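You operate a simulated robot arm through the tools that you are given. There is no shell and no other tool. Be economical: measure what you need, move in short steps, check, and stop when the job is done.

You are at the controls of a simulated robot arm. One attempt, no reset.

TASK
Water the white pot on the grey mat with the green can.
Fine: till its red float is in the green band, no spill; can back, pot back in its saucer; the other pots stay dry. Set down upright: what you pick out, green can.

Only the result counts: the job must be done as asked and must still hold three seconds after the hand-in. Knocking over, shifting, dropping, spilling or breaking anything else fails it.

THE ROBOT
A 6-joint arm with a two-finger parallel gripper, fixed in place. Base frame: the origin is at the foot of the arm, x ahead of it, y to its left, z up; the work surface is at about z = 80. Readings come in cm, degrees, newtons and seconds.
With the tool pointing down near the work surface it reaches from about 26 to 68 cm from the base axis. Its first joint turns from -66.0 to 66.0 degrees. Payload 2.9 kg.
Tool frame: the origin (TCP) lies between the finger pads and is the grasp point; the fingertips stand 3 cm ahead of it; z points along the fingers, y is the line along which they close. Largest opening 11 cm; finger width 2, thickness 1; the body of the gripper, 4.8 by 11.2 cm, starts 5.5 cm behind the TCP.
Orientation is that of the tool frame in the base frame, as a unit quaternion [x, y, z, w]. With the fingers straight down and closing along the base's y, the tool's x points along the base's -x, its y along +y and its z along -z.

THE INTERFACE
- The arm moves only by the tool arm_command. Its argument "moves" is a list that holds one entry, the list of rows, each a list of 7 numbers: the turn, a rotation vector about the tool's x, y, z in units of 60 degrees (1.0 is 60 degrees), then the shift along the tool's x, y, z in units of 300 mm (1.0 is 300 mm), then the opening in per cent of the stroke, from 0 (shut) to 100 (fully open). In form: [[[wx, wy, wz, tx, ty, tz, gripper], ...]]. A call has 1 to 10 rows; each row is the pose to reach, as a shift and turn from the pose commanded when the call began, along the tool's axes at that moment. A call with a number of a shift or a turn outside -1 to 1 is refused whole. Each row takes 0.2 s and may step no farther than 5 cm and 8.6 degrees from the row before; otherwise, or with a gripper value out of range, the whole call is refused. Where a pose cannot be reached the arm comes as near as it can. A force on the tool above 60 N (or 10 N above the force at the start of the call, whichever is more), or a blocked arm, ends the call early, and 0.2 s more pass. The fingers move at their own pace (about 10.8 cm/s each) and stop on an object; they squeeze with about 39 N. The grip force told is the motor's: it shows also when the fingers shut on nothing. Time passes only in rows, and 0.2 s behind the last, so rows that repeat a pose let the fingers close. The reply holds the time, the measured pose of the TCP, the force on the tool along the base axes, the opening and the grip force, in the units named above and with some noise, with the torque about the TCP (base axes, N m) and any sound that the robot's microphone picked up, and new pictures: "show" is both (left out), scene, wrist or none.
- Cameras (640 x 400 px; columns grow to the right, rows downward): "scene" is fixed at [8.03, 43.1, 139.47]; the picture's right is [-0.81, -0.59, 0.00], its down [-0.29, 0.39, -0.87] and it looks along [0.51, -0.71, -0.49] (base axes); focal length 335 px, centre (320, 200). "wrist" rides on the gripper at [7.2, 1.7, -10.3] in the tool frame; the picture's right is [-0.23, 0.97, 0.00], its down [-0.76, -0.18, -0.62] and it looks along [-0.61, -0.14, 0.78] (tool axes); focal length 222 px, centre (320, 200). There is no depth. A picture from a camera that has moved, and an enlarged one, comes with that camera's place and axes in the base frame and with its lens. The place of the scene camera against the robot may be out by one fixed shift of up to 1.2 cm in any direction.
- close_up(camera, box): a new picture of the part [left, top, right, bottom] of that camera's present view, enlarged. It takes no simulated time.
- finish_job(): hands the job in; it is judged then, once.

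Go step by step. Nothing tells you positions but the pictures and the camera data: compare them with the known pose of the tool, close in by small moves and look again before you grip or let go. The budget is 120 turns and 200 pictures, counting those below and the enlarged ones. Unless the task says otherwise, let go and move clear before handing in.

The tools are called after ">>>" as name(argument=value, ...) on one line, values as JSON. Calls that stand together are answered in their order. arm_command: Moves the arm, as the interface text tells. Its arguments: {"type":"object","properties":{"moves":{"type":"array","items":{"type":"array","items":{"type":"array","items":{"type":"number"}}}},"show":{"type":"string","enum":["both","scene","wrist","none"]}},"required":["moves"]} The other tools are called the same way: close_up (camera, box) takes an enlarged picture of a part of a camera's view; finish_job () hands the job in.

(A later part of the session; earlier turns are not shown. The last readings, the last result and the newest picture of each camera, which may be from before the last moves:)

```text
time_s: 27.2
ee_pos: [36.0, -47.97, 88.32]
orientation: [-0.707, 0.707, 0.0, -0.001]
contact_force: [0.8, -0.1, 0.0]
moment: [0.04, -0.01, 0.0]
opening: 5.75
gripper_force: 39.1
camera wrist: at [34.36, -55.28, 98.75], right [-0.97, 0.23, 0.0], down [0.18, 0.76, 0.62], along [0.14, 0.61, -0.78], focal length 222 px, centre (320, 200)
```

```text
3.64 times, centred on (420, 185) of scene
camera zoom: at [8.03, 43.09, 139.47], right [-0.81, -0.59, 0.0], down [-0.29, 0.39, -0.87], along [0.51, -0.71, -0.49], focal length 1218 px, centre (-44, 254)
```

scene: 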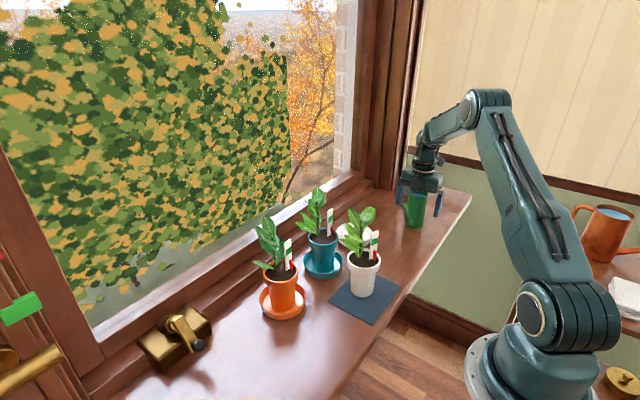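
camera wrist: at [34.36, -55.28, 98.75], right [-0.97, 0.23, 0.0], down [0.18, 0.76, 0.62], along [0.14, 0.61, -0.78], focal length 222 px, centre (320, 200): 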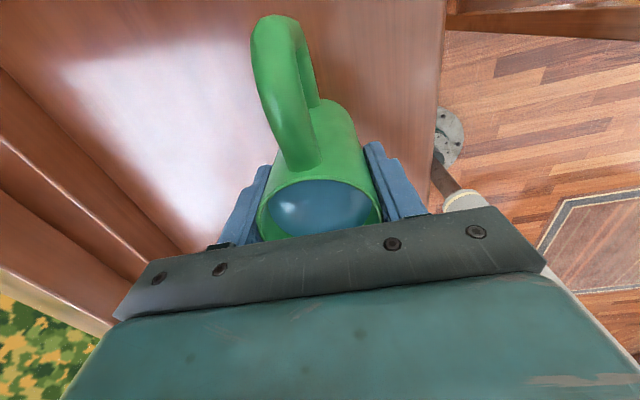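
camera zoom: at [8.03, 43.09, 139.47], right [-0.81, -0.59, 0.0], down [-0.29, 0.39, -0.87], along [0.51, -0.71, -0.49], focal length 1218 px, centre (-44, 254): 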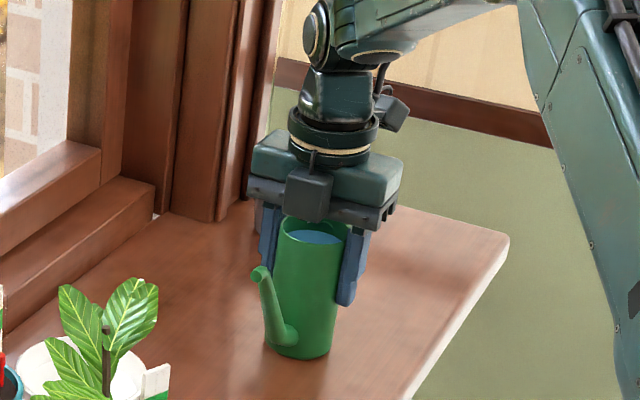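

Gripped (5.75 cm). I lift the can gently and smoothly by 5 cm and take an enlarged look at the pot.

>>> arm_command(moves=[[[0, 0, 0, 0, 0, -0.006, 30], [0, 0, 0, 0, 0, -0.02, 30], [0, 0, 0, 0, 0, -0.045, 30], [0, 0, 0, 0, 0, -0.075, 30], [0, 0, 0, 0, 0, -0.105, 30], [0, 0, 0, 0, 0, -0.135, 30], [0, 0, 0, 0, 0, -0.155, 30], [0, 0, 0, 0, 0, -0.165, 30], [0, 0, 0, 0, 0, -0.167, 30]]], show="wrist")

>>> close_up(camera="scene", box=[320, 190, 420, 310])

>>> close_up(camera="scene", box=[340, 130, 500, 240])

```text
time_s: 29.2
ee_pos: [35.97, -47.96, 93.35]
orientation: [-0.707, 0.707, 0.0, 0.0]
contact_force: [0.8, 0.3, -4.2]
moment: [-0.02, -0.04, -0.01]
opening: 5.73
gripper_force: 39.0
camera wrist: at [34.43, -55.3, 103.71], right [-0.97, 0.23, 0.0], down [0.18, 0.76, 0.62], along [0.14, 0.61, -0.78], focal length 222 px, centre (320, 200)
```

wrist: 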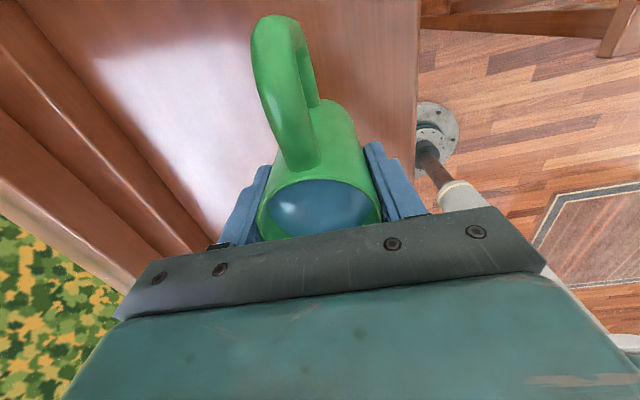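

```text
3.33 times, centred on (370, 250) of scene
camera zoom: at [8.03, 43.09, 139.47], right [-0.81, -0.59, 0.0], down [-0.29, 0.39, -0.87], along [0.51, -0.71, -0.49], focal length 1117 px, centre (153, 33)
```

zoom: 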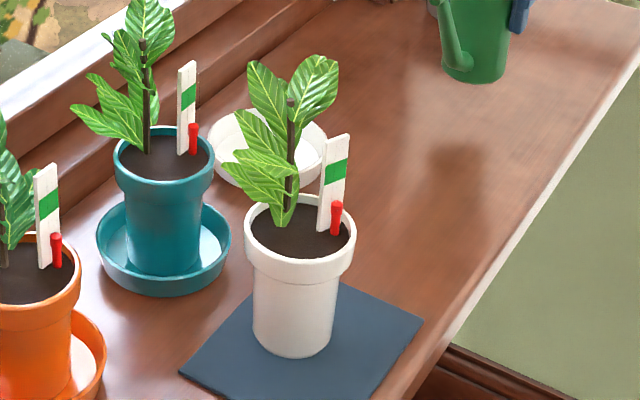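

```text
3.64 times, centred on (420, 185) of scene
camera zoom: at [8.03, 43.09, 139.47], right [-0.81, -0.59, 0.0], down [-0.29, 0.39, -0.87], along [0.51, -0.71, -0.49], focal length 1218 px, centre (-44, 254)
```

zoom: 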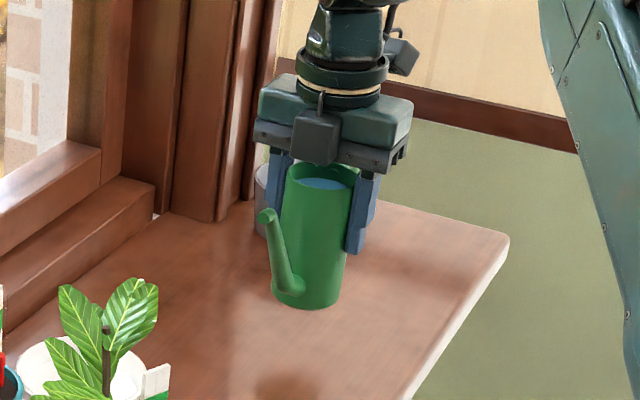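

The soil between stem (toward +x) and gauge (toward -x-y) is open from the -y side, so the spout can keep its direction. I carry the can smoothly along +y, stopping short of the pot.

>>> arm_command(moves=[[[0, 0, 0, -0.01, 0, 0, 30], [0, 0, 0, -0.04, 0.002, 0, 30], [0, 0, 0, -0.09, 0.004, 0, 30], [0, 0, 0, -0.16, 0.006, 0, 30], [0, 0, 0, -0.24, 0.008, 0, 30], [0, 0, 0, -0.32, 0.009, 0, 30], [0, 0, 0, -0.4, 0.01, 0, 30], [0, 0, 0, -0.465, 0.011, 0, 30], [0, 0, 0, -0.51, 0.012, 0, 30], [0, 0, 0, -0.53, 0.012, 0, 30]]], show="scene")

>>> close_up(camera="scene", box=[320, 170, 440, 310])

```text
time_s: 31.4
ee_pos: [35.72, -32.08, 93.39]
orientation: [0.707, -0.707, 0.0, 0.0]
contact_force: [0.3, 0.1, -4.3]
moment: [0.0, 0.04, -0.04]
opening: 5.75
gripper_force: 38.8
```

scene: 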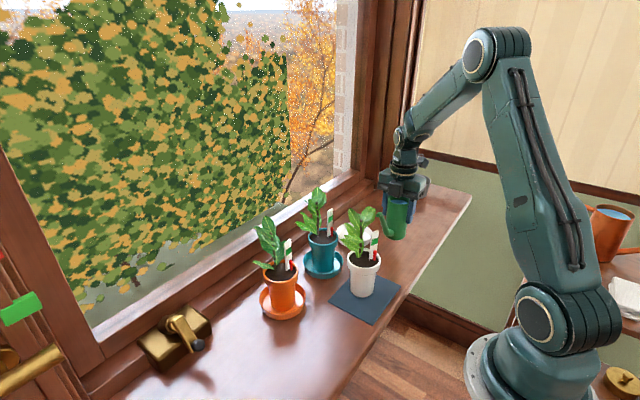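

```text
2.86 times, centred on (380, 240) of scene
camera zoom: at [8.03, 43.09, 139.47], right [-0.81, -0.59, 0.0], down [-0.29, 0.39, -0.87], along [0.51, -0.71, -0.49], focal length 957 px, centre (149, 86)
```

zoom: 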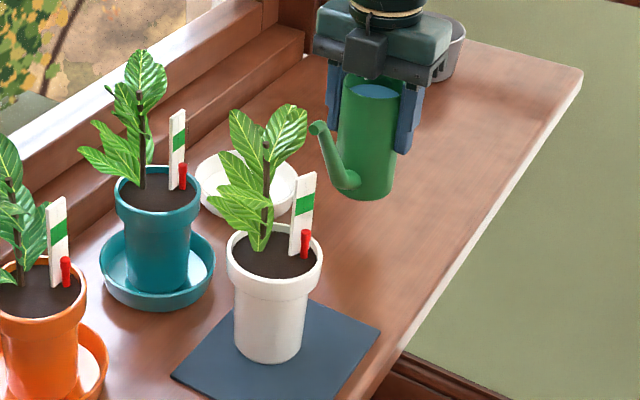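

>>> arm_command(moves=[[[0, 0, 0, -0.02, 0.004, 0, 30], [0, 0, 0, -0.06, 0.01, 0, 30], [0, 0, 0, -0.1, 0.015, 0, 30], [0, 0, 0, -0.135, 0.019, 0, 30], [0, 0, 0, -0.15, 0.02, 0, 30]]], show="wrist")

>>> close_up(camera="scene", box=[320, 190, 420, 310])

```text
time_s: 32.6
ee_pos: [35.16, -27.55, 93.33]
orientation: [0.708, -0.707, 0.0, -0.001]
contact_force: [-0.1, -0.1, -4.4]
moment: [0.07, -0.02, 0.01]
opening: 5.75
gripper_force: 38.9
camera wrist: at [33.46, -34.86, 103.68], right [-0.97, 0.23, 0.0], down [0.18, 0.76, 0.62], along [0.14, 0.61, -0.78], focal length 222 px, centre (320, 200)
```

wrist: 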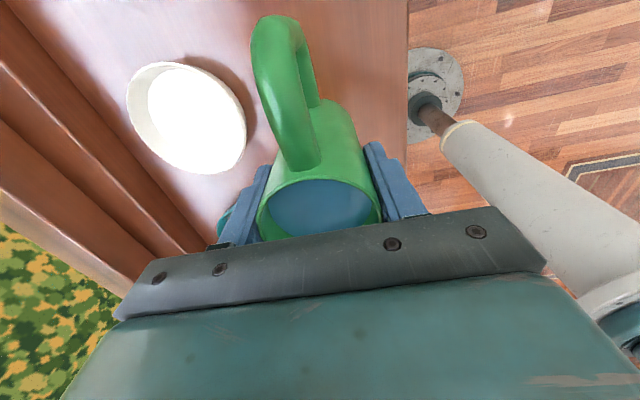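

```text
3.33 times, centred on (370, 250) of scene
camera zoom: at [8.03, 43.09, 139.47], right [-0.81, -0.59, 0.0], down [-0.29, 0.39, -0.87], along [0.51, -0.71, -0.49], focal length 1117 px, centre (153, 33)
```

zoom: 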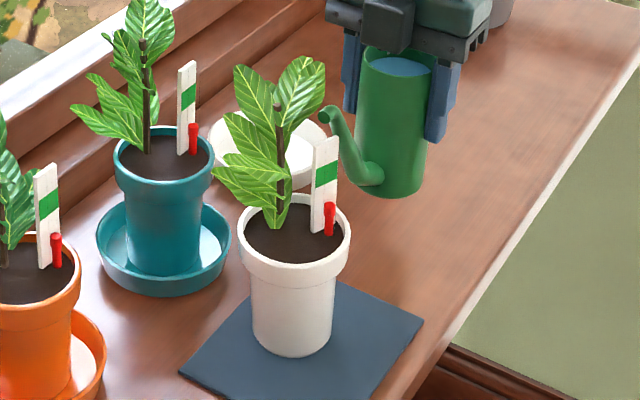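

The pot seems to lean slightly now — the spout is probably touching the plant or gauge top. I back off at once and look.

>>> arm_command(moves=[[[0, 0, 0, 0.03, 0, 0, 30], [0, 0, 0, 0.08, 0, 0, 30], [0, 0, 0, 0.12, 0, 0, 30], [0, 0, 0, 0.133, 0, 0, 30]]], show="none")

>>> close_up(camera="scene", box=[320, 190, 420, 310])

```text
time_s: 33.6
ee_pos: [35.22, -31.65, 93.37]
orientation: [-0.707, 0.708, 0.0, 0.0]
contact_force: [-0.1, 0.2, -3.7]
moment: [-0.02, 0.0, 0.0]
opening: 5.77
gripper_force: 39.1
```

```text
3.33 times, centred on (370, 250) of scene
camera zoom: at [8.03, 43.09, 139.47], right [-0.81, -0.59, 0.0], down [-0.29, 0.39, -0.87], along [0.51, -0.71, -0.49], focal length 1117 px, centre (153, 33)
```

zoom: 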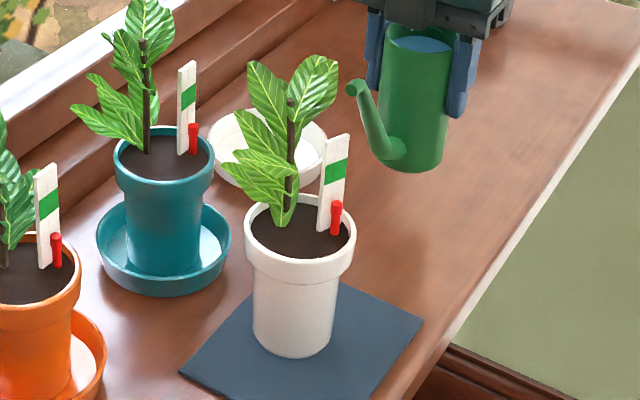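

Backing off restored the pot exactly; a leaf overhangs at the spout's height. I'll come in lower (tip ~3 cm above the rim) with a slight 5° pre-tilt, under the leaf.

>>> arm_command(moves=[[[0, 0.01, 0, 0, 0, 0.01, 30], [0, 0.03, 0, 0, 0, 0.04, 30], [0, 0.06, 0, 0, 0, 0.07, 30], [0, 0.083, 0, 0, 0, 0.092, 30], [0, 0.083, 0, -0.02, 0, 0.092, 30], [0, 0.083, 0, -0.06, 0, 0.092, 30], [0, 0.083, 0, -0.09, 0, 0.092, 30], [0, 0.083, 0, -0.105, 0, 0.092, 30]]], show="scene")

>>> close_up(camera="scene", box=[320, 190, 420, 310])

```text
time_s: 35.4
ee_pos: [35.12, -28.4, 90.55]
orientation: [0.707, -0.706, 0.031, 0.03]
contact_force: [0.0, -0.7, -3.7]
moment: [0.16, -0.02, 0.05]
opening: 5.74
gripper_force: 38.6
```

scene: 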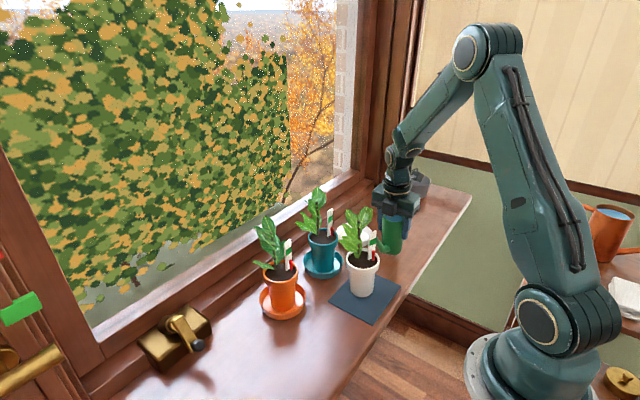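

```text
3.33 times, centred on (370, 250) of scene
camera zoom: at [8.03, 43.09, 139.47], right [-0.81, -0.59, 0.0], down [-0.29, 0.39, -0.87], along [0.51, -0.71, -0.49], focal length 1117 px, centre (153, 33)
```

zoom: 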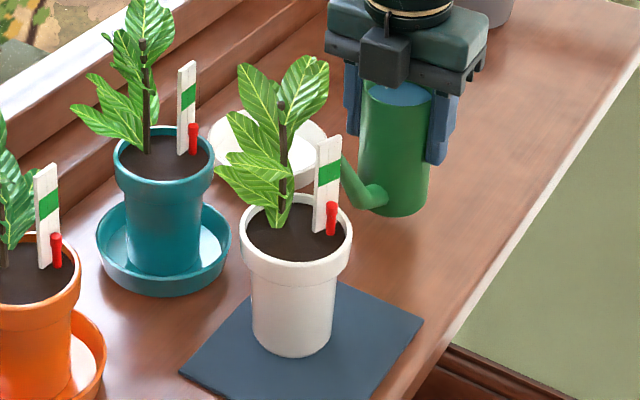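

The pot leans again, so the spout tip meets the gauge; my pot position is a bit off. I back off, level and raise the can to see the pot with the wrist camera from above.

>>> arm_command(moves=[[[0, 0, 0, 0.03, 0, 0, 30], [0, 0, 0, 0.08, 0, 0, 30], [0, -0.02, 0, 0.12, 0, -0.01, 30], [0, -0.05, 0, 0.13, 0, -0.04, 30], [0, -0.083, 0, 0.13, 0, -0.1, 30], [0, -0.083, 0, 0.13, 0, -0.2, 30], [0, -0.083, 0, 0.13, 0, -0.32, 30], [0, -0.083, 0, 0.13, 0, -0.45, 30], [0, -0.083, 0, 0.13, 0, -0.57, 30], [0, -0.083, 0, 0.13, 0, -0.66, 30]]], show="none")

>>> arm_command(moves=[[[0, 0, 0, 0, 0, -0.08, 30], [0, 0, 0, 0, 0, -0.13, 30], [0, 0, 0, 0, 0, -0.15, 30]]], show="both")

>>> close_up(camera="wrist", box=[240, 130, 400, 230])

```text
time_s: 37.6
ee_pos: [35.03, -30.59, 110.66]
orientation: [0.707, -0.707, 0.001, 0.0]
contact_force: [0.4, -0.3, -4.2]
moment: [0.0, 0.03, 0.01]
opening: 5.75
gripper_force: 38.7
```

```text
time_s: 38.4
ee_pos: [35.21, -30.66, 115.13]
orientation: [0.707, -0.707, 0.0, 0.0]
contact_force: [-0.4, -0.2, -4.0]
moment: [0.02, -0.03, 0.02]
opening: 5.75
gripper_force: 39.4
camera wrist: at [33.52, -37.9, 125.54], right [-0.97, 0.23, 0.0], down [0.18, 0.76, 0.62], along [0.14, 0.61, -0.78], focal length 222 px, centre (320, 200)
```

scene: 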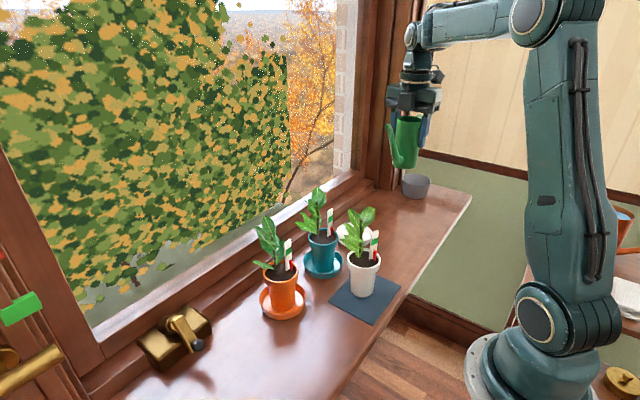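
wrist: 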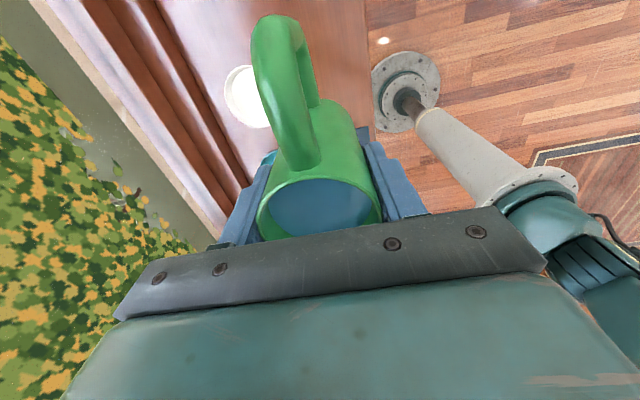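

```text
4.00 times, centred on (320, 180) of wrist
camera zoom: at [33.52, -37.9, 125.54], right [-0.97, 0.23, 0.0], down [0.18, 0.76, 0.62], along [0.14, 0.61, -0.78], focal length 888 px, centre (320, 280)
```

zoom: 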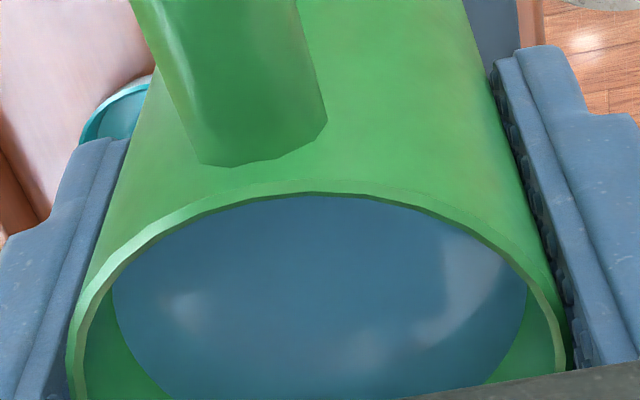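

The can blocks that view. I'll rotate the can 15° so the spout comes in from the side away from the gauge, and shift +x, then come back down at a stage point.

>>> arm_command(moves=[[[0, 0, -0.06, -0.008, -0.026, 0.01, 30], [0, 0, -0.125, -0.015, -0.052, 0.05, 30], [0, 0, -0.19, -0.023, -0.078, 0.12, 30], [0, 0, -0.25, -0.03, -0.103, 0.22, 30], [0, 0, -0.25, -0.03, -0.103, 0.34, 30], [0, 0, -0.25, -0.03, -0.103, 0.46, 30], [0, 0, -0.25, -0.03, -0.103, 0.58, 30], [0, 0, -0.25, -0.03, -0.103, 0.69, 30], [0, 0, -0.25, -0.03, -0.103, 0.77, 30], [0, 0, -0.25, -0.03, -0.103, 0.8, 30]]], show="none")

>>> close_up(camera="scene", box=[320, 190, 420, 310])

```text
time_s: 40.6
ee_pos: [38.35, -29.63, 91.34]
orientation: [0.793, -0.609, 0.0, 0.0]
contact_force: [-0.1, -0.3, -4.6]
moment: [0.02, 0.0, 0.02]
opening: 5.76
gripper_force: 38.8
```

```text
3.33 times, centred on (370, 250) of scene
camera zoom: at [8.03, 43.09, 139.47], right [-0.81, -0.59, 0.0], down [-0.29, 0.39, -0.87], along [0.51, -0.71, -0.49], focal length 1117 px, centre (153, 33)
```

zoom: 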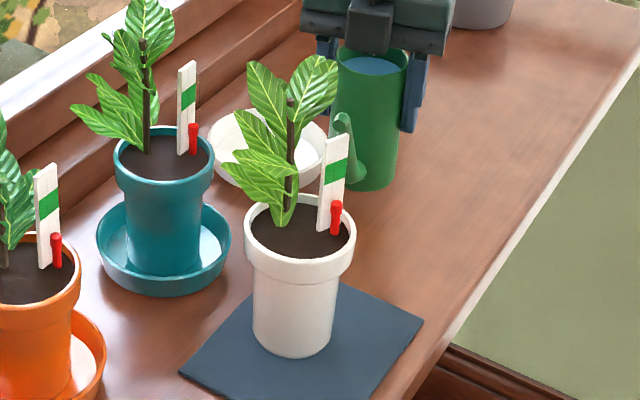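

>>> arm_command(moves=[[[0, 0.03, 0, 0, -0.015, 0.01, 30], [0, 0.06, 0, 0, -0.04, 0.02, 30], [0, 0.083, 0, 0, -0.06, 0.027, 30], [0, 0.083, 0, -0.015, -0.06, 0.027, 30], [0, 0.083, 0, -0.04, -0.06, 0.027, 30], [0, 0.083, 0, -0.055, -0.06, 0.027, 30]]], show="none")

>>> close_up(camera="scene", box=[320, 190, 420, 310])

```text
time_s: 42.0
ee_pos: [39.57, -27.59, 90.41]
orientation: [0.793, -0.608, 0.034, 0.026]
contact_force: [-0.3, -0.7, -4.0]
moment: [0.11, 0.0, 0.03]
opening: 5.74
gripper_force: 38.7
```

```text
3.33 times, centred on (370, 250) of scene
camera zoom: at [8.03, 43.09, 139.47], right [-0.81, -0.59, 0.0], down [-0.29, 0.39, -0.87], along [0.51, -0.71, -0.49], focal length 1117 px, centre (153, 33)
```

zoom: 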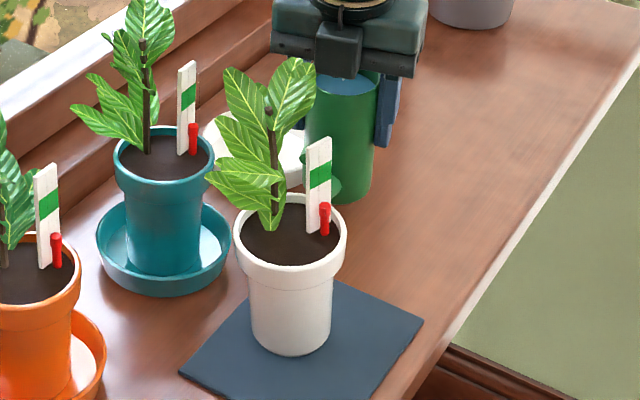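

The pot still leans; by the wrist views it stands nearer (35.2, -13.6), so now the spout's lower part likely rests on its far rim. I raise 2 cm straight up and check.

>>> arm_command(moves=[[[0, 0, 0, 0.002, 0, -0.02, 30], [0, 0, 0, 0.004, 0, -0.05, 30], [0, 0, 0, 0.006, 0, -0.066, 30]]], show="none")

>>> close_up(camera="scene", box=[320, 190, 420, 310])

```text
time_s: 42.8
ee_pos: [39.49, -27.62, 92.21]
orientation: [0.793, -0.608, 0.035, 0.027]
contact_force: [0.1, -0.4, -4.9]
moment: [-0.01, -0.01, 0.06]
opening: 5.75
gripper_force: 39.1
```

```text
3.33 times, centred on (370, 250) of scene
camera zoom: at [8.03, 43.09, 139.47], right [-0.81, -0.59, 0.0], down [-0.29, 0.39, -0.87], along [0.51, -0.71, -0.49], focal length 1117 px, centre (153, 33)
```

zoom: 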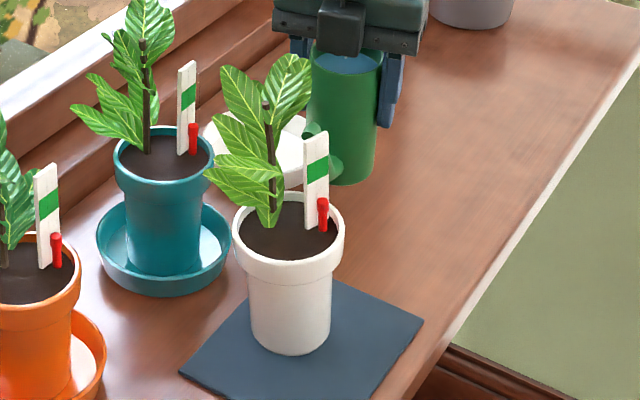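

The spout is behind the gauge's top and pushing it, so the gauge is further to +x than I took it. I back off 4 cm, sidestep 1 cm away from the gauge and re-enter part way.

>>> arm_command(moves=[[[0, 0, 0, 0.04, 0, 0, 30], [0, 0, 0, 0.1, 0, 0, 30], [0, 0, 0, 0.13, 0, 0, 30], [0, 0, 0, 0.13, -0.02, 0, 30], [0, 0, 0, 0.13, -0.037, 0, 30], [0, 0, 0, 0.13, -0.037, 0, 30]]], show="none")

>>> close_up(camera="scene", box=[320, 190, 420, 310])

```text
time_s: 44.2
ee_pos: [41.57, -31.04, 92.61]
orientation: [0.793, -0.608, 0.034, 0.026]
contact_force: [-0.3, 0.1, -3.9]
moment: [0.0, -0.03, 0.03]
opening: 5.73
gripper_force: 39.3
```

```text
3.33 times, centred on (370, 250) of scene
camera zoom: at [8.03, 43.09, 139.47], right [-0.81, -0.59, 0.0], down [-0.29, 0.39, -0.87], along [0.51, -0.71, -0.49], focal length 1117 px, centre (153, 33)
```

zoom: 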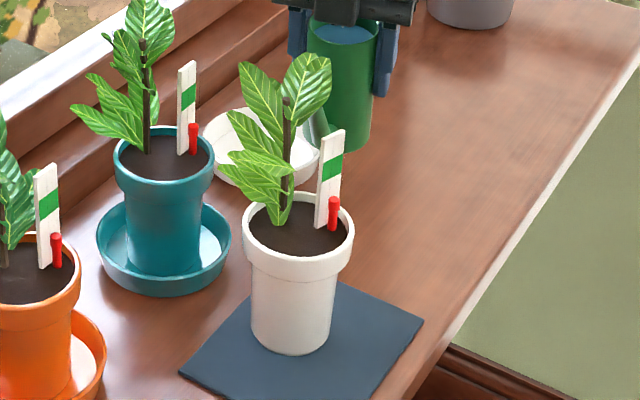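

>>> arm_command(moves=[[[0, 0.025, 0, -0.002, 0.006, 0.02, 30], [0, 0.05, 0, -0.0035, 0.012, 0.0398, 30], [0, 0.05, 0, -0.03, 0.012, 0.0375, 30], [0, 0.05, 0, -0.06, 0.012, 0.035, 30], [0, 0.05, 0, -0.077, 0.012, 0.0335, 30]]], show="none")

>>> close_up(camera="scene", box=[320, 190, 420, 310])

```text
time_s: 45.4
ee_pos: [40.76, -29.06, 91.38]
orientation: [0.791, -0.607, 0.055, 0.043]
contact_force: [-0.5, -1.2, -2.7]
moment: [0.1, -0.01, 0.01]
opening: 5.77
gripper_force: 38.9
```

```text
3.33 times, centred on (370, 250) of scene
camera zoom: at [8.03, 43.09, 139.47], right [-0.81, -0.59, 0.0], down [-0.29, 0.39, -0.87], along [0.51, -0.71, -0.49], focal length 1117 px, centre (153, 33)
```

zoom: 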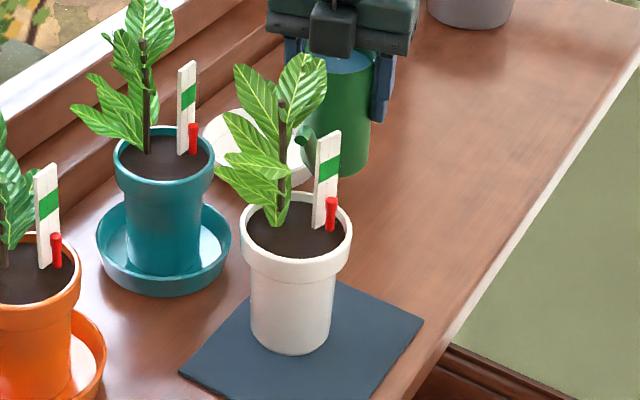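

Contact again even at +x: it behaves as if the leaf canopy bulges on this side, so I must pass lower, under it and above the rim. I back out, turn the spout almost to +y and drop to a lower stage height.

>>> arm_command(moves=[[[0, 0, 0, 0.04, 0, 0.006, 30], [0, 0, 0, 0.09, 0, 0.0125, 30], [-0.008, 0, 0.055, 0.085, 0.04, 0.025, 30], [-0.016, 0, 0.11, 0.065, 0.085, 0.042, 30], [-0.023, 0, 0.165, 0.043, 0.126, 0.059, 30], [-0.023, 0, 0.165, 0.043, 0.126, 0.059, 30]]], show="scene")

>>> close_up(camera="scene", box=[320, 190, 420, 310])

```text
time_s: 46.8
ee_pos: [37.32, -31.59, 89.78]
orientation: [0.735, -0.674, 0.051, 0.046]
contact_force: [0.2, 0.2, -4.5]
moment: [0.0, 0.0, 0.02]
opening: 5.75
gripper_force: 39.7
```

scene: 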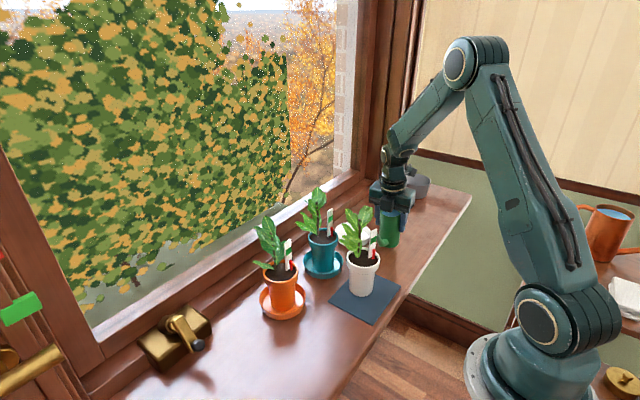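

```text
3.33 times, centred on (370, 250) of scene
camera zoom: at [8.03, 43.09, 139.47], right [-0.81, -0.59, 0.0], down [-0.29, 0.39, -0.87], along [0.51, -0.71, -0.49], focal length 1117 px, centre (153, 33)
```

zoom: 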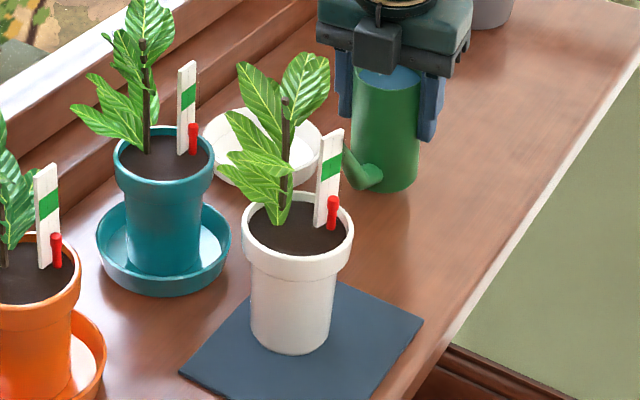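

>>> arm_command(moves=[[[0, 0, 0, -0.03, 0, -0.004, 30], [0, 0, 0, -0.06, 0, -0.0083, 30], [0, 0, 0, -0.0726, 0, -0.0102, 30], [0, 0, 0, -0.0726, 0, -0.0102, 30]]], show="none")

>>> close_up(camera="scene", box=[320, 190, 420, 310])

```text
time_s: 47.8
ee_pos: [37.18, -29.44, 89.88]
orientation: [0.735, -0.674, 0.051, 0.047]
contact_force: [-0.2, -0.9, -4.5]
moment: [0.01, -0.02, 0.04]
opening: 5.77
gripper_force: 39.2
```

```text
3.33 times, centred on (370, 250) of scene
camera zoom: at [8.03, 43.09, 139.47], right [-0.81, -0.59, 0.0], down [-0.29, 0.39, -0.87], along [0.51, -0.71, -0.49], focal length 1117 px, centre (153, 33)
```

zoom: 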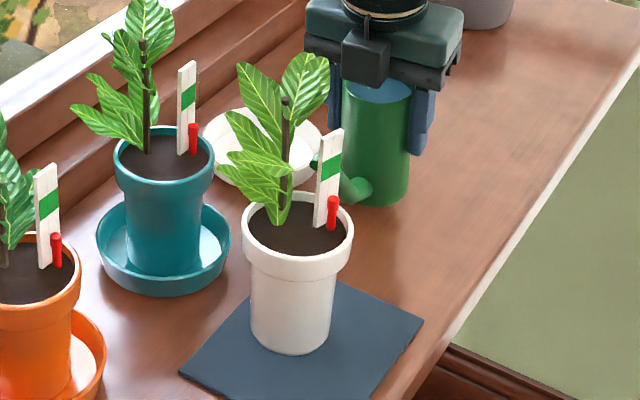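

No lean now, and the tip shows just left of the gauge, barely inside the rim. I advance another 0.7 cm and check.

>>> arm_command(moves=[[[0, 0, 0, -0.012, 0, -0.0016, 30], [0, 0, 0, -0.0231, 0, -0.0032, 30], [0, 0, 0, -0.0231, 0, -0.0032, 30]]], show="none")

>>> close_up(camera="scene", box=[335, 205, 395, 275])

```text
time_s: 48.6
ee_pos: [37.19, -28.64, 89.92]
orientation: [0.736, -0.673, 0.052, 0.047]
contact_force: [0.1, -1.9, -4.4]
moment: [0.06, -0.01, 0.01]
opening: 5.72
gripper_force: 38.9
```

```text
5.71 times, centred on (365, 240) of scene
camera zoom: at [8.03, 43.09, 139.47], right [-0.81, -0.59, 0.0], down [-0.29, 0.39, -0.87], along [0.51, -0.71, -0.49], focal length 1914 px, centre (63, -29)
```

zoom: 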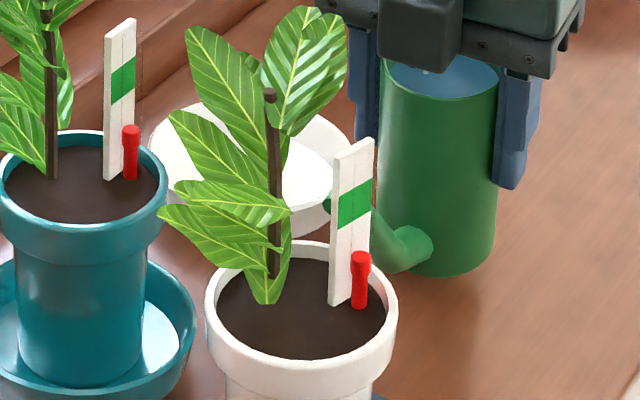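

There is slight contact (−1.9 N) now. I ease back 0.4 cm with a small −x shift and confirm the force and pot are relaxed.

>>> arm_command(moves=[[[0, 0, 0, 0.01, 0.006, 0.001, 30], [0, 0, 0, 0.0135, 0.012, 0.0015, 30], [0, 0, 0, 0.0135, 0.012, 0.0015, 30], [0, 0, 0, 0.0135, 0.012, 0.0015, 30]]], show="none")

>>> close_up(camera="scene", box=[335, 205, 395, 275])

```text
time_s: 49.6
ee_pos: [36.95, -29.17, 89.88]
orientation: [0.736, -0.674, 0.051, 0.047]
contact_force: [-0.9, -1.1, -4.3]
moment: [0.04, 0.04, 0.01]
opening: 5.78
gripper_force: 39.4
```

```text
5.71 times, centred on (365, 240) of scene
camera zoom: at [8.03, 43.09, 139.47], right [-0.81, -0.59, 0.0], down [-0.29, 0.39, -0.87], along [0.51, -0.71, -0.49], focal length 1914 px, centre (63, -29)
```

zoom: 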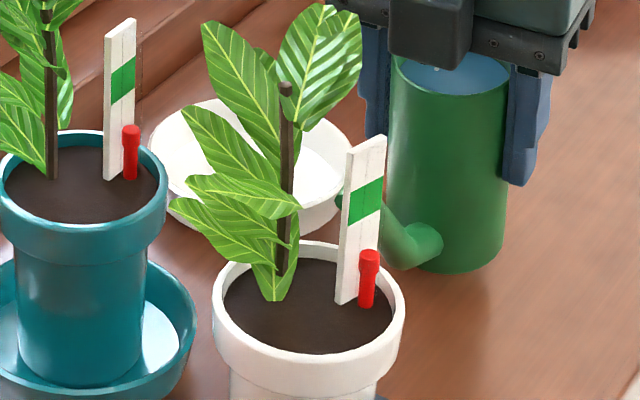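

The pot is relaxed here with the tip inside the rim behind the gauge. I begin pouring slowly: tilt to 12° pivoting about the tip.

>>> arm_command(moves=[[[0, 0.017, 0, 0.0024, 0, -0.007, 30], [0, 0.034, 0, 0.0049, 0, -0.0143, 30], [0, 0.05, 0, 0.0073, 0, -0.0215, 30], [0, 0.067, 0, 0.0097, 0, -0.0286, 30], [0, 0.067, 0, 0.0097, 0, -0.0286, 30], [0, 0.067, 0, 0.0097, 0, -0.0286, 30]]], show="none")

>>> close_up(camera="scene", box=[335, 205, 395, 275])

```text
time_s: 51.0
ee_pos: [36.9, -29.18, 90.8]
orientation: [0.734, -0.671, 0.078, 0.071]
contact_force: [1.5, -1.6, -4.7]
moment: [-0.02, 0.01, -0.02]
opening: 5.76
gripper_force: 39.0
```

```text
5.71 times, centred on (365, 240) of scene
camera zoom: at [8.03, 43.09, 139.47], right [-0.81, -0.59, 0.0], down [-0.29, 0.39, -0.87], along [0.51, -0.71, -0.49], focal length 1914 px, centre (63, -29)
```

zoom: 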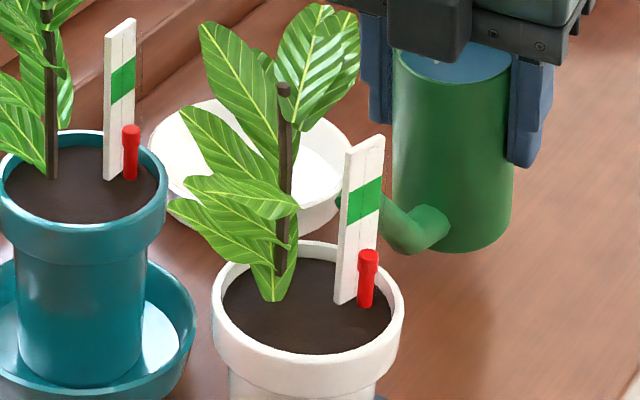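

The contact is clearly the gauge's back face, which also means the tip is well inside the pot. I ease back 0.4 cm and tilt on to 15°.

>>> arm_command(moves=[[[0, 0, 0, 0.013, -0.006, 0.0028, 30], [0, 0.017, 0, 0.0152, -0.006, -0.0025, 30], [0, 0.033, 0, 0.0174, -0.006, -0.0078, 30], [0, 0.05, 0, 0.02, -0.006, -0.0187, 30], [0, 0.05, 0, 0.02, -0.006, -0.0187, 30], [0, 0.05, 0, 0.02, -0.006, -0.0187, 30]]], show="none")

>>> close_up(camera="scene", box=[335, 205, 395, 275])

```text
time_s: 52.4
ee_pos: [37.07, -29.7, 91.49]
orientation: [0.73, -0.671, 0.096, 0.087]
contact_force: [0.5, -0.8, -4.6]
moment: [0.03, 0.02, -0.02]
opening: 5.76
gripper_force: 39.3
```

```text
5.71 times, centred on (365, 240) of scene
camera zoom: at [8.03, 43.09, 139.47], right [-0.81, -0.59, 0.0], down [-0.29, 0.39, -0.87], along [0.51, -0.71, -0.49], focal length 1914 px, centre (63, -29)
```

zoom: 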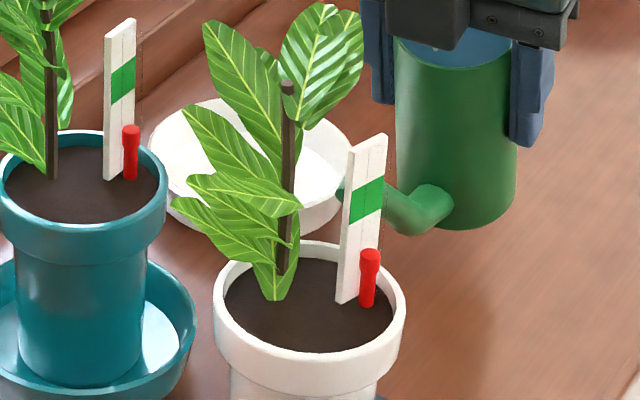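

>>> arm_command(moves=[[[0, 0.017, 0, 0.0025, 0, -0.007, 30], [0, 0.033, 0, 0.005, 0, -0.014, 30], [0, 0.05, 0, 0.0074, 0, -0.0211, 30], [0, 0.05, 0, 0.0074, 0, -0.0211, 30], [0, 0.05, 0, 0.0074, 0, -0.0211, 30]]], show="none")

>>> close_up(camera="scene", box=[335, 205, 395, 275])

```text
time_s: 53.6
ee_pos: [37.17, -29.63, 92.11]
orientation: [0.728, -0.667, 0.116, 0.105]
contact_force: [-0.4, 0.7, -3.0]
moment: [0.03, 0.0, 0.01]
opening: 5.73
gripper_force: 38.9
```

```text
5.71 times, centred on (365, 240) of scene
camera zoom: at [8.03, 43.09, 139.47], right [-0.81, -0.59, 0.0], down [-0.29, 0.39, -0.87], along [0.51, -0.71, -0.49], focal length 1914 px, centre (63, -29)
```

zoom: 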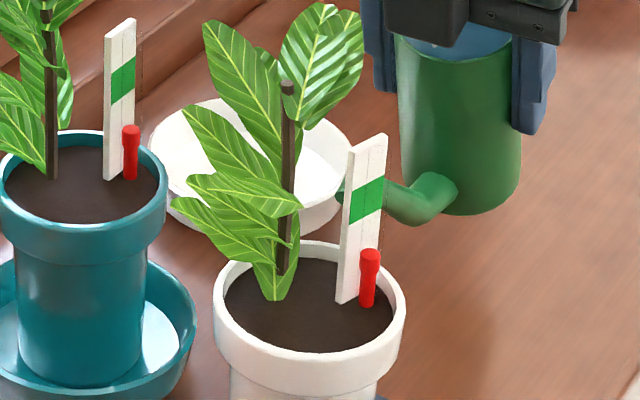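

>>> arm_command(moves=[[[0, 0.017, 0, 0.0025, 0, -0.0072, 30], [0, 0.033, 0, 0.005, 0, -0.0143, 30], [0, 0.05, 0, 0.0073, 0, -0.0214, 30], [0, 0.05, 0, 0.0073, 0, -0.0214, 30], [0, 0.05, 0, 0.0073, 0, -0.0214, 30]]], show="none")

>>> close_up(camera="scene", box=[335, 205, 395, 275])

```text
time_s: 54.8
ee_pos: [37.13, -29.76, 92.72]
orientation: [0.725, -0.665, 0.134, 0.123]
contact_force: [-0.2, 0.4, -3.5]
moment: [0.04, 0.0, 0.0]
opening: 5.76
gripper_force: 39.1
```

```text
5.71 times, centred on (365, 240) of scene
camera zoom: at [8.03, 43.09, 139.47], right [-0.81, -0.59, 0.0], down [-0.29, 0.39, -0.87], along [0.51, -0.71, -0.49], focal length 1914 px, centre (63, -29)
```

zoom: 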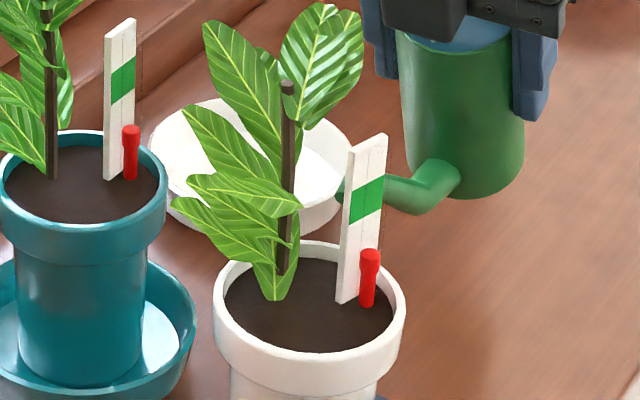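

>>> arm_command(moves=[[[0, 0.017, 0, 0.0025, 0, -0.0072, 30], [0, 0.033, 0, 0.005, 0, -0.0143, 30], [0, 0.05, 0, 0.0075, 0, -0.0214, 30], [0, 0.05, 0, 0.0075, 0, -0.0214, 30], [0, 0.05, 0, 0.0075, 0, -0.0214, 30]]], show="none")

>>> close_up(camera="scene", box=[335, 195, 405, 275])

```text
time_s: 56.0
ee_pos: [37.07, -29.71, 93.45]
orientation: [0.721, -0.661, 0.153, 0.141]
contact_force: [0.0, 0.1, -5.0]
moment: [0.05, -0.02, 0.05]
opening: 5.74
gripper_force: 39.1
```

```text
5.00 times, centred on (370, 235) of scene
camera zoom: at [8.03, 43.09, 139.47], right [-0.81, -0.59, 0.0], down [-0.29, 0.39, -0.87], along [0.51, -0.71, -0.49], focal length 1675 px, centre (70, 25)
```

zoom: 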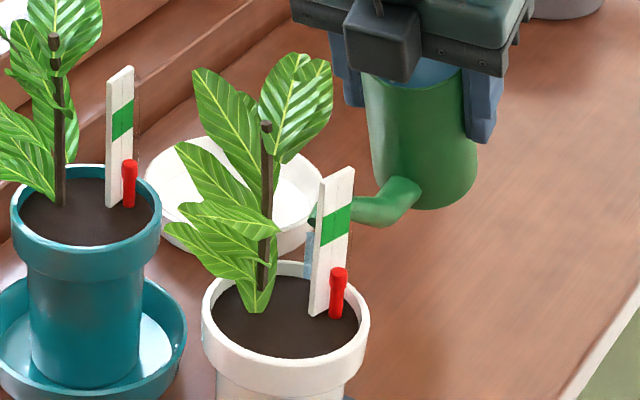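

Water is flowing. I check where it lands.

>>> close_up(camera="scene", box=[350, 225, 385, 265])

```text
10.00 times, centred on (368, 245) of scene
camera zoom: at [8.03, 43.09, 139.47], right [-0.81, -0.59, 0.0], down [-0.29, 0.39, -0.87], along [0.51, -0.71, -0.49], focal length 3350 px, centre (-155, -250)
```

zoom: 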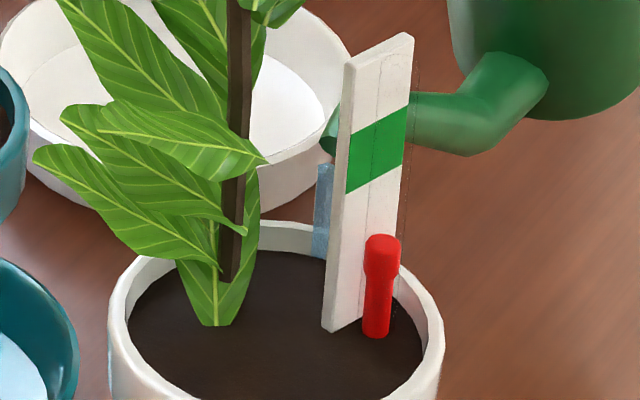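

The stream lands inside, close to the inner wall. I shift 0.3 cm further in for margin and hold.

>>> arm_command(moves=[[[0, 0, 0, -0.005, 0, -0.002, 30], [0, 0, 0, -0.009, 0, -0.004, 30], [0, 0, 0, -0.009, 0, -0.004, 30]]], show="none")

>>> close_up(camera="scene", box=[350, 225, 385, 265])

```text
time_s: 56.8
ee_pos: [37.09, -29.39, 93.52]
orientation: [0.721, -0.661, 0.154, 0.14]
contact_force: [-0.2, -2.5, -3.5]
moment: [0.08, 0.01, -0.01]
opening: 5.73
gripper_force: 38.6
```

```text
10.00 times, centred on (368, 245) of scene
camera zoom: at [8.03, 43.09, 139.47], right [-0.81, -0.59, 0.0], down [-0.29, 0.39, -0.87], along [0.51, -0.71, -0.49], focal length 3350 px, centre (-155, -250)
```

zoom: 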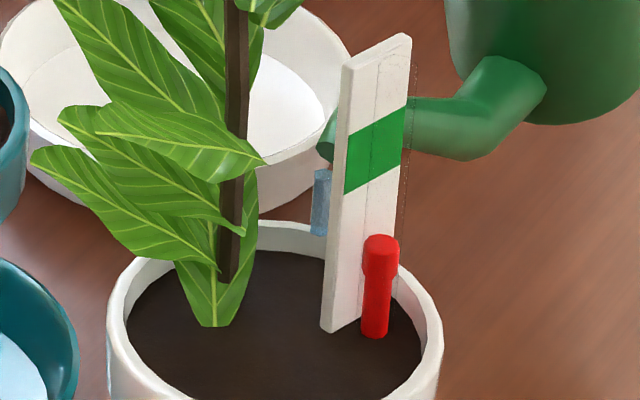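

Contact with the gauge again and the landing margin is small, so I stop the flow by untilting 4°, sidestep 0.9 cm towards +x (between gauge and stem), and look.

>>> arm_command(moves=[[[0, -0.035, 0, -0.0058, 0, 0.0138, 30], [0, -0.067, 0, -0.0116, 0, 0.0277, 30], [0, -0.067, 0, -0.004, 0, 0.031, 30], [0, -0.067, 0, 0.0006, -0.01, 0.0331, 30], [0, -0.067, 0, 0.0006, -0.02, 0.0331, 30], [0, -0.067, 0, 0.0006, -0.03, 0.0331, 30], [0, -0.067, 0, 0.0006, -0.03, 0.0331, 30]]], show="none")

>>> close_up(camera="scene", box=[340, 215, 390, 275])

```text
time_s: 58.4
ee_pos: [38.03, -29.62, 92.5]
orientation: [0.726, -0.666, 0.128, 0.117]
contact_force: [-0.7, -1.4, -3.9]
moment: [0.08, 0.04, 0.09]
opening: 5.74
gripper_force: 39.0
```

```text
6.67 times, centred on (365, 245) of scene
camera zoom: at [8.03, 43.09, 139.47], right [-0.81, -0.59, 0.0], down [-0.29, 0.39, -0.87], along [0.51, -0.71, -0.49], focal length 2233 px, centre (20, -100)
```

zoom: 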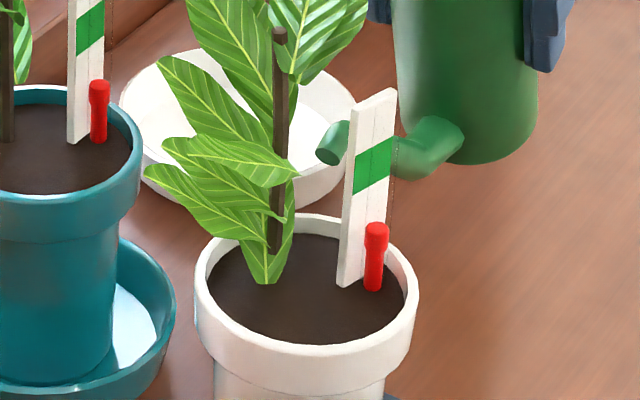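

>>> arm_command(moves=[[[0, 0, 0, -0.012, 0, -0.0043, 30], [0, 0, 0, -0.024, 0, -0.0085, 30], [0, 0, 0, -0.0345, 0, -0.0125, 30], [0, 0, 0, -0.0345, 0, -0.0125, 30]]], show="none")

>>> close_up(camera="scene", box=[340, 215, 390, 275])

```text
time_s: 59.4
ee_pos: [37.93, -28.64, 92.5]
orientation: [0.726, -0.666, 0.129, 0.118]
contact_force: [-0.4, -1.2, -3.2]
moment: [0.06, -0.01, 0.02]
opening: 5.73
gripper_force: 38.5
```

```text
6.67 times, centred on (365, 245) of scene
camera zoom: at [8.03, 43.09, 139.47], right [-0.81, -0.59, 0.0], down [-0.29, 0.39, -0.87], along [0.51, -0.71, -0.49], focal length 2233 px, centre (20, -100)
```

zoom: 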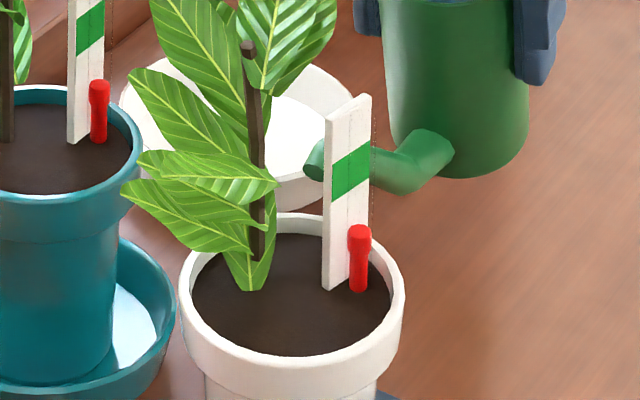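

The passage between gauge and plant is too narrow on this side; the open soil is on the robot/camera side of the gauge. I back out, level and raise the can to bring it round to that side.

>>> arm_command(moves=[[[0, 0, 0, 0.045, 0, 0.0165, 30], [0, 0, 0, 0.1, 0, 0.0365, 30], [0, 0, 0, 0.141, 0, 0.0513, 30], [0, -0.083, 0, 0.1524, 0, 0.02, 30], [0, -0.167, 0, 0.1752, 0, -0.0426, 30], [0, -0.25, 0, 0.2037, 0, -0.1208, 30], [0, -0.333, 0, 0.238, 0, -0.2148, 30], [0, -0.333, 0, 0.272, 0, -0.3087, 30], [0, -0.333, 0, 0.289, 0, -0.3556, 30], [0, -0.333, 0, 0.289, 0, -0.3556, 30]]], show="scene")

>>> close_up(camera="scene", box=[320, 205, 420, 305])

```text
time_s: 61.6
ee_pos: [38.21, -33.16, 105.49]
orientation: [0.738, -0.675, 0.0, 0.0]
contact_force: [0.0, -0.5, -4.0]
moment: [-0.05, 0.0, 0.01]
opening: 5.75
gripper_force: 39.0
```

scene: 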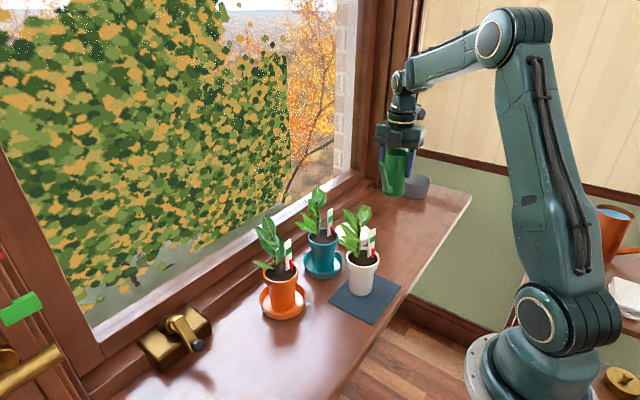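

```text
4.00 times, centred on (370, 255) of scene
camera zoom: at [8.03, 43.09, 139.47], right [-0.81, -0.59, 0.0], down [-0.29, 0.39, -0.87], along [0.51, -0.71, -0.49], focal length 1340 px, centre (120, -20)
```

zoom: 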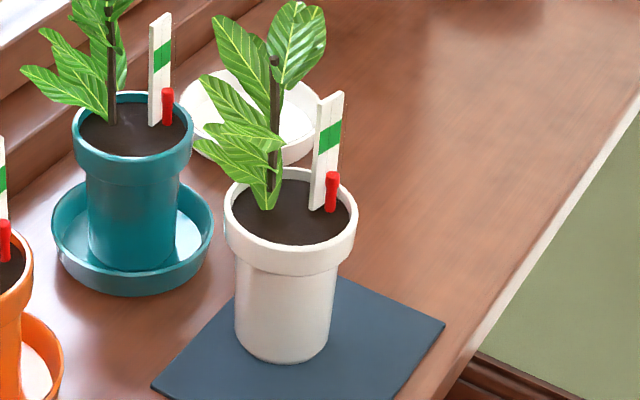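

Nothing spilled and the pot stands upright. Now I swing the can round at height so the spout will point toward az≈36° over the open soil.

>>> arm_command(moves=[[[0, 0, 0.06, -0.025, 0.022, 0, 30], [0, 0, 0.16, -0.075, 0.066, 0, 30], [0, 0, 0.28, -0.14, 0.125, 0, 30], [0, 0, 0.41, -0.21, 0.188, 0, 30], [0, 0, 0.54, -0.28, 0.25, 0, 30], [0, 0, 0.67, -0.345, 0.309, 0, 30], [0, 0, 0.79, -0.41, 0.367, 0, 30], [0, 0, 0.89, -0.46, 0.412, 0, 30], [0, 0, 0.96, -0.485, 0.434, 0, 30], [0, 0, 0.983, -0.494, 0.442, 0, 30]]], show="scene")

>>> close_up(camera="scene", box=[310, 165, 450, 305])

```text
time_s: 63.8
ee_pos: [24.03, -19.4, 105.48]
orientation: [-0.308, 0.951, 0.002, 0.0]
contact_force: [0.1, -0.4, -5.2]
moment: [0.0, -0.02, -0.01]
opening: 5.74
gripper_force: 39.0
```

scene: 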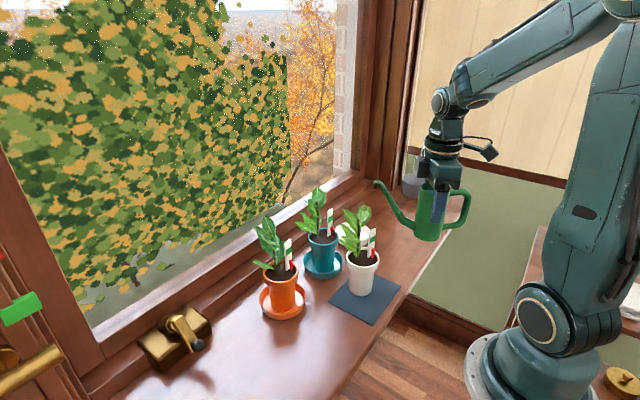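

```text
2.86 times, centred on (380, 235) of scene
camera zoom: at [8.03, 43.09, 139.47], right [-0.81, -0.59, 0.0], down [-0.29, 0.39, -0.87], along [0.51, -0.71, -0.49], focal length 957 px, centre (149, 100)
```

zoom: 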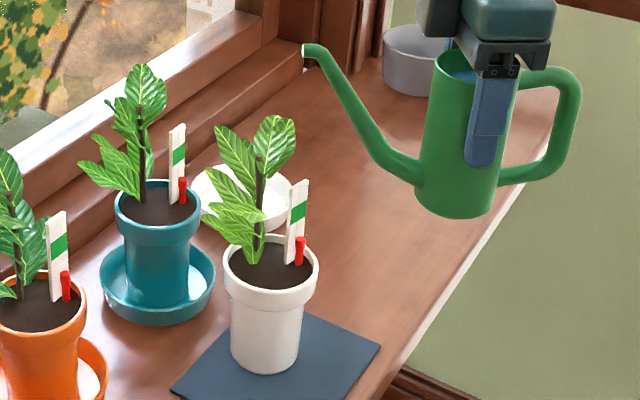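

A clean side view of can, spout and pot. I shift slightly and descend until the tip is a few cm above the gauge top, then servo visually.

>>> arm_command(moves=[[[0, 0, 0, -0.011, -0.018, 0.02, 30], [0, 0, 0, -0.0226, -0.037, 0.08, 30], [0, 0, 0, -0.0226, -0.037, 0.17, 30], [0, 0, 0, -0.0226, -0.037, 0.25, 30], [0, 0, 0, -0.0226, -0.037, 0.29, 30], [0, 0, 0, -0.0226, -0.037, 0.3, 30]]], show="none")

>>> close_up(camera="scene", box=[330, 180, 430, 290])

```text
time_s: 65.2
ee_pos: [25.04, -20.12, 96.51]
orientation: [-0.309, 0.951, 0.0, 0.0]
contact_force: [-0.5, 0.4, -4.2]
moment: [0.03, -0.02, -0.06]
opening: 5.73
gripper_force: 39.4
```

```text
3.64 times, centred on (380, 235) of scene
camera zoom: at [8.03, 43.09, 139.47], right [-0.81, -0.59, 0.0], down [-0.29, 0.39, -0.87], along [0.51, -0.71, -0.49], focal length 1218 px, centre (102, 73)
```

zoom: 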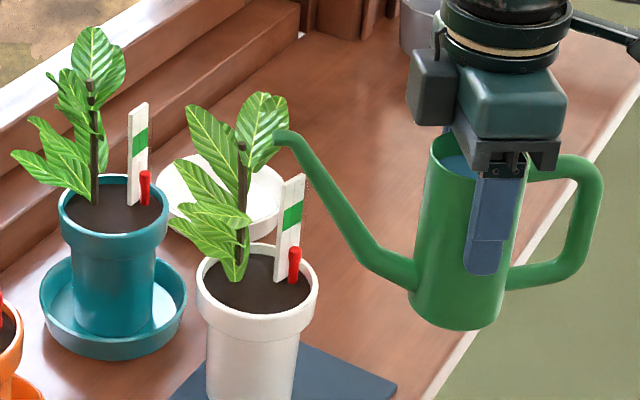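

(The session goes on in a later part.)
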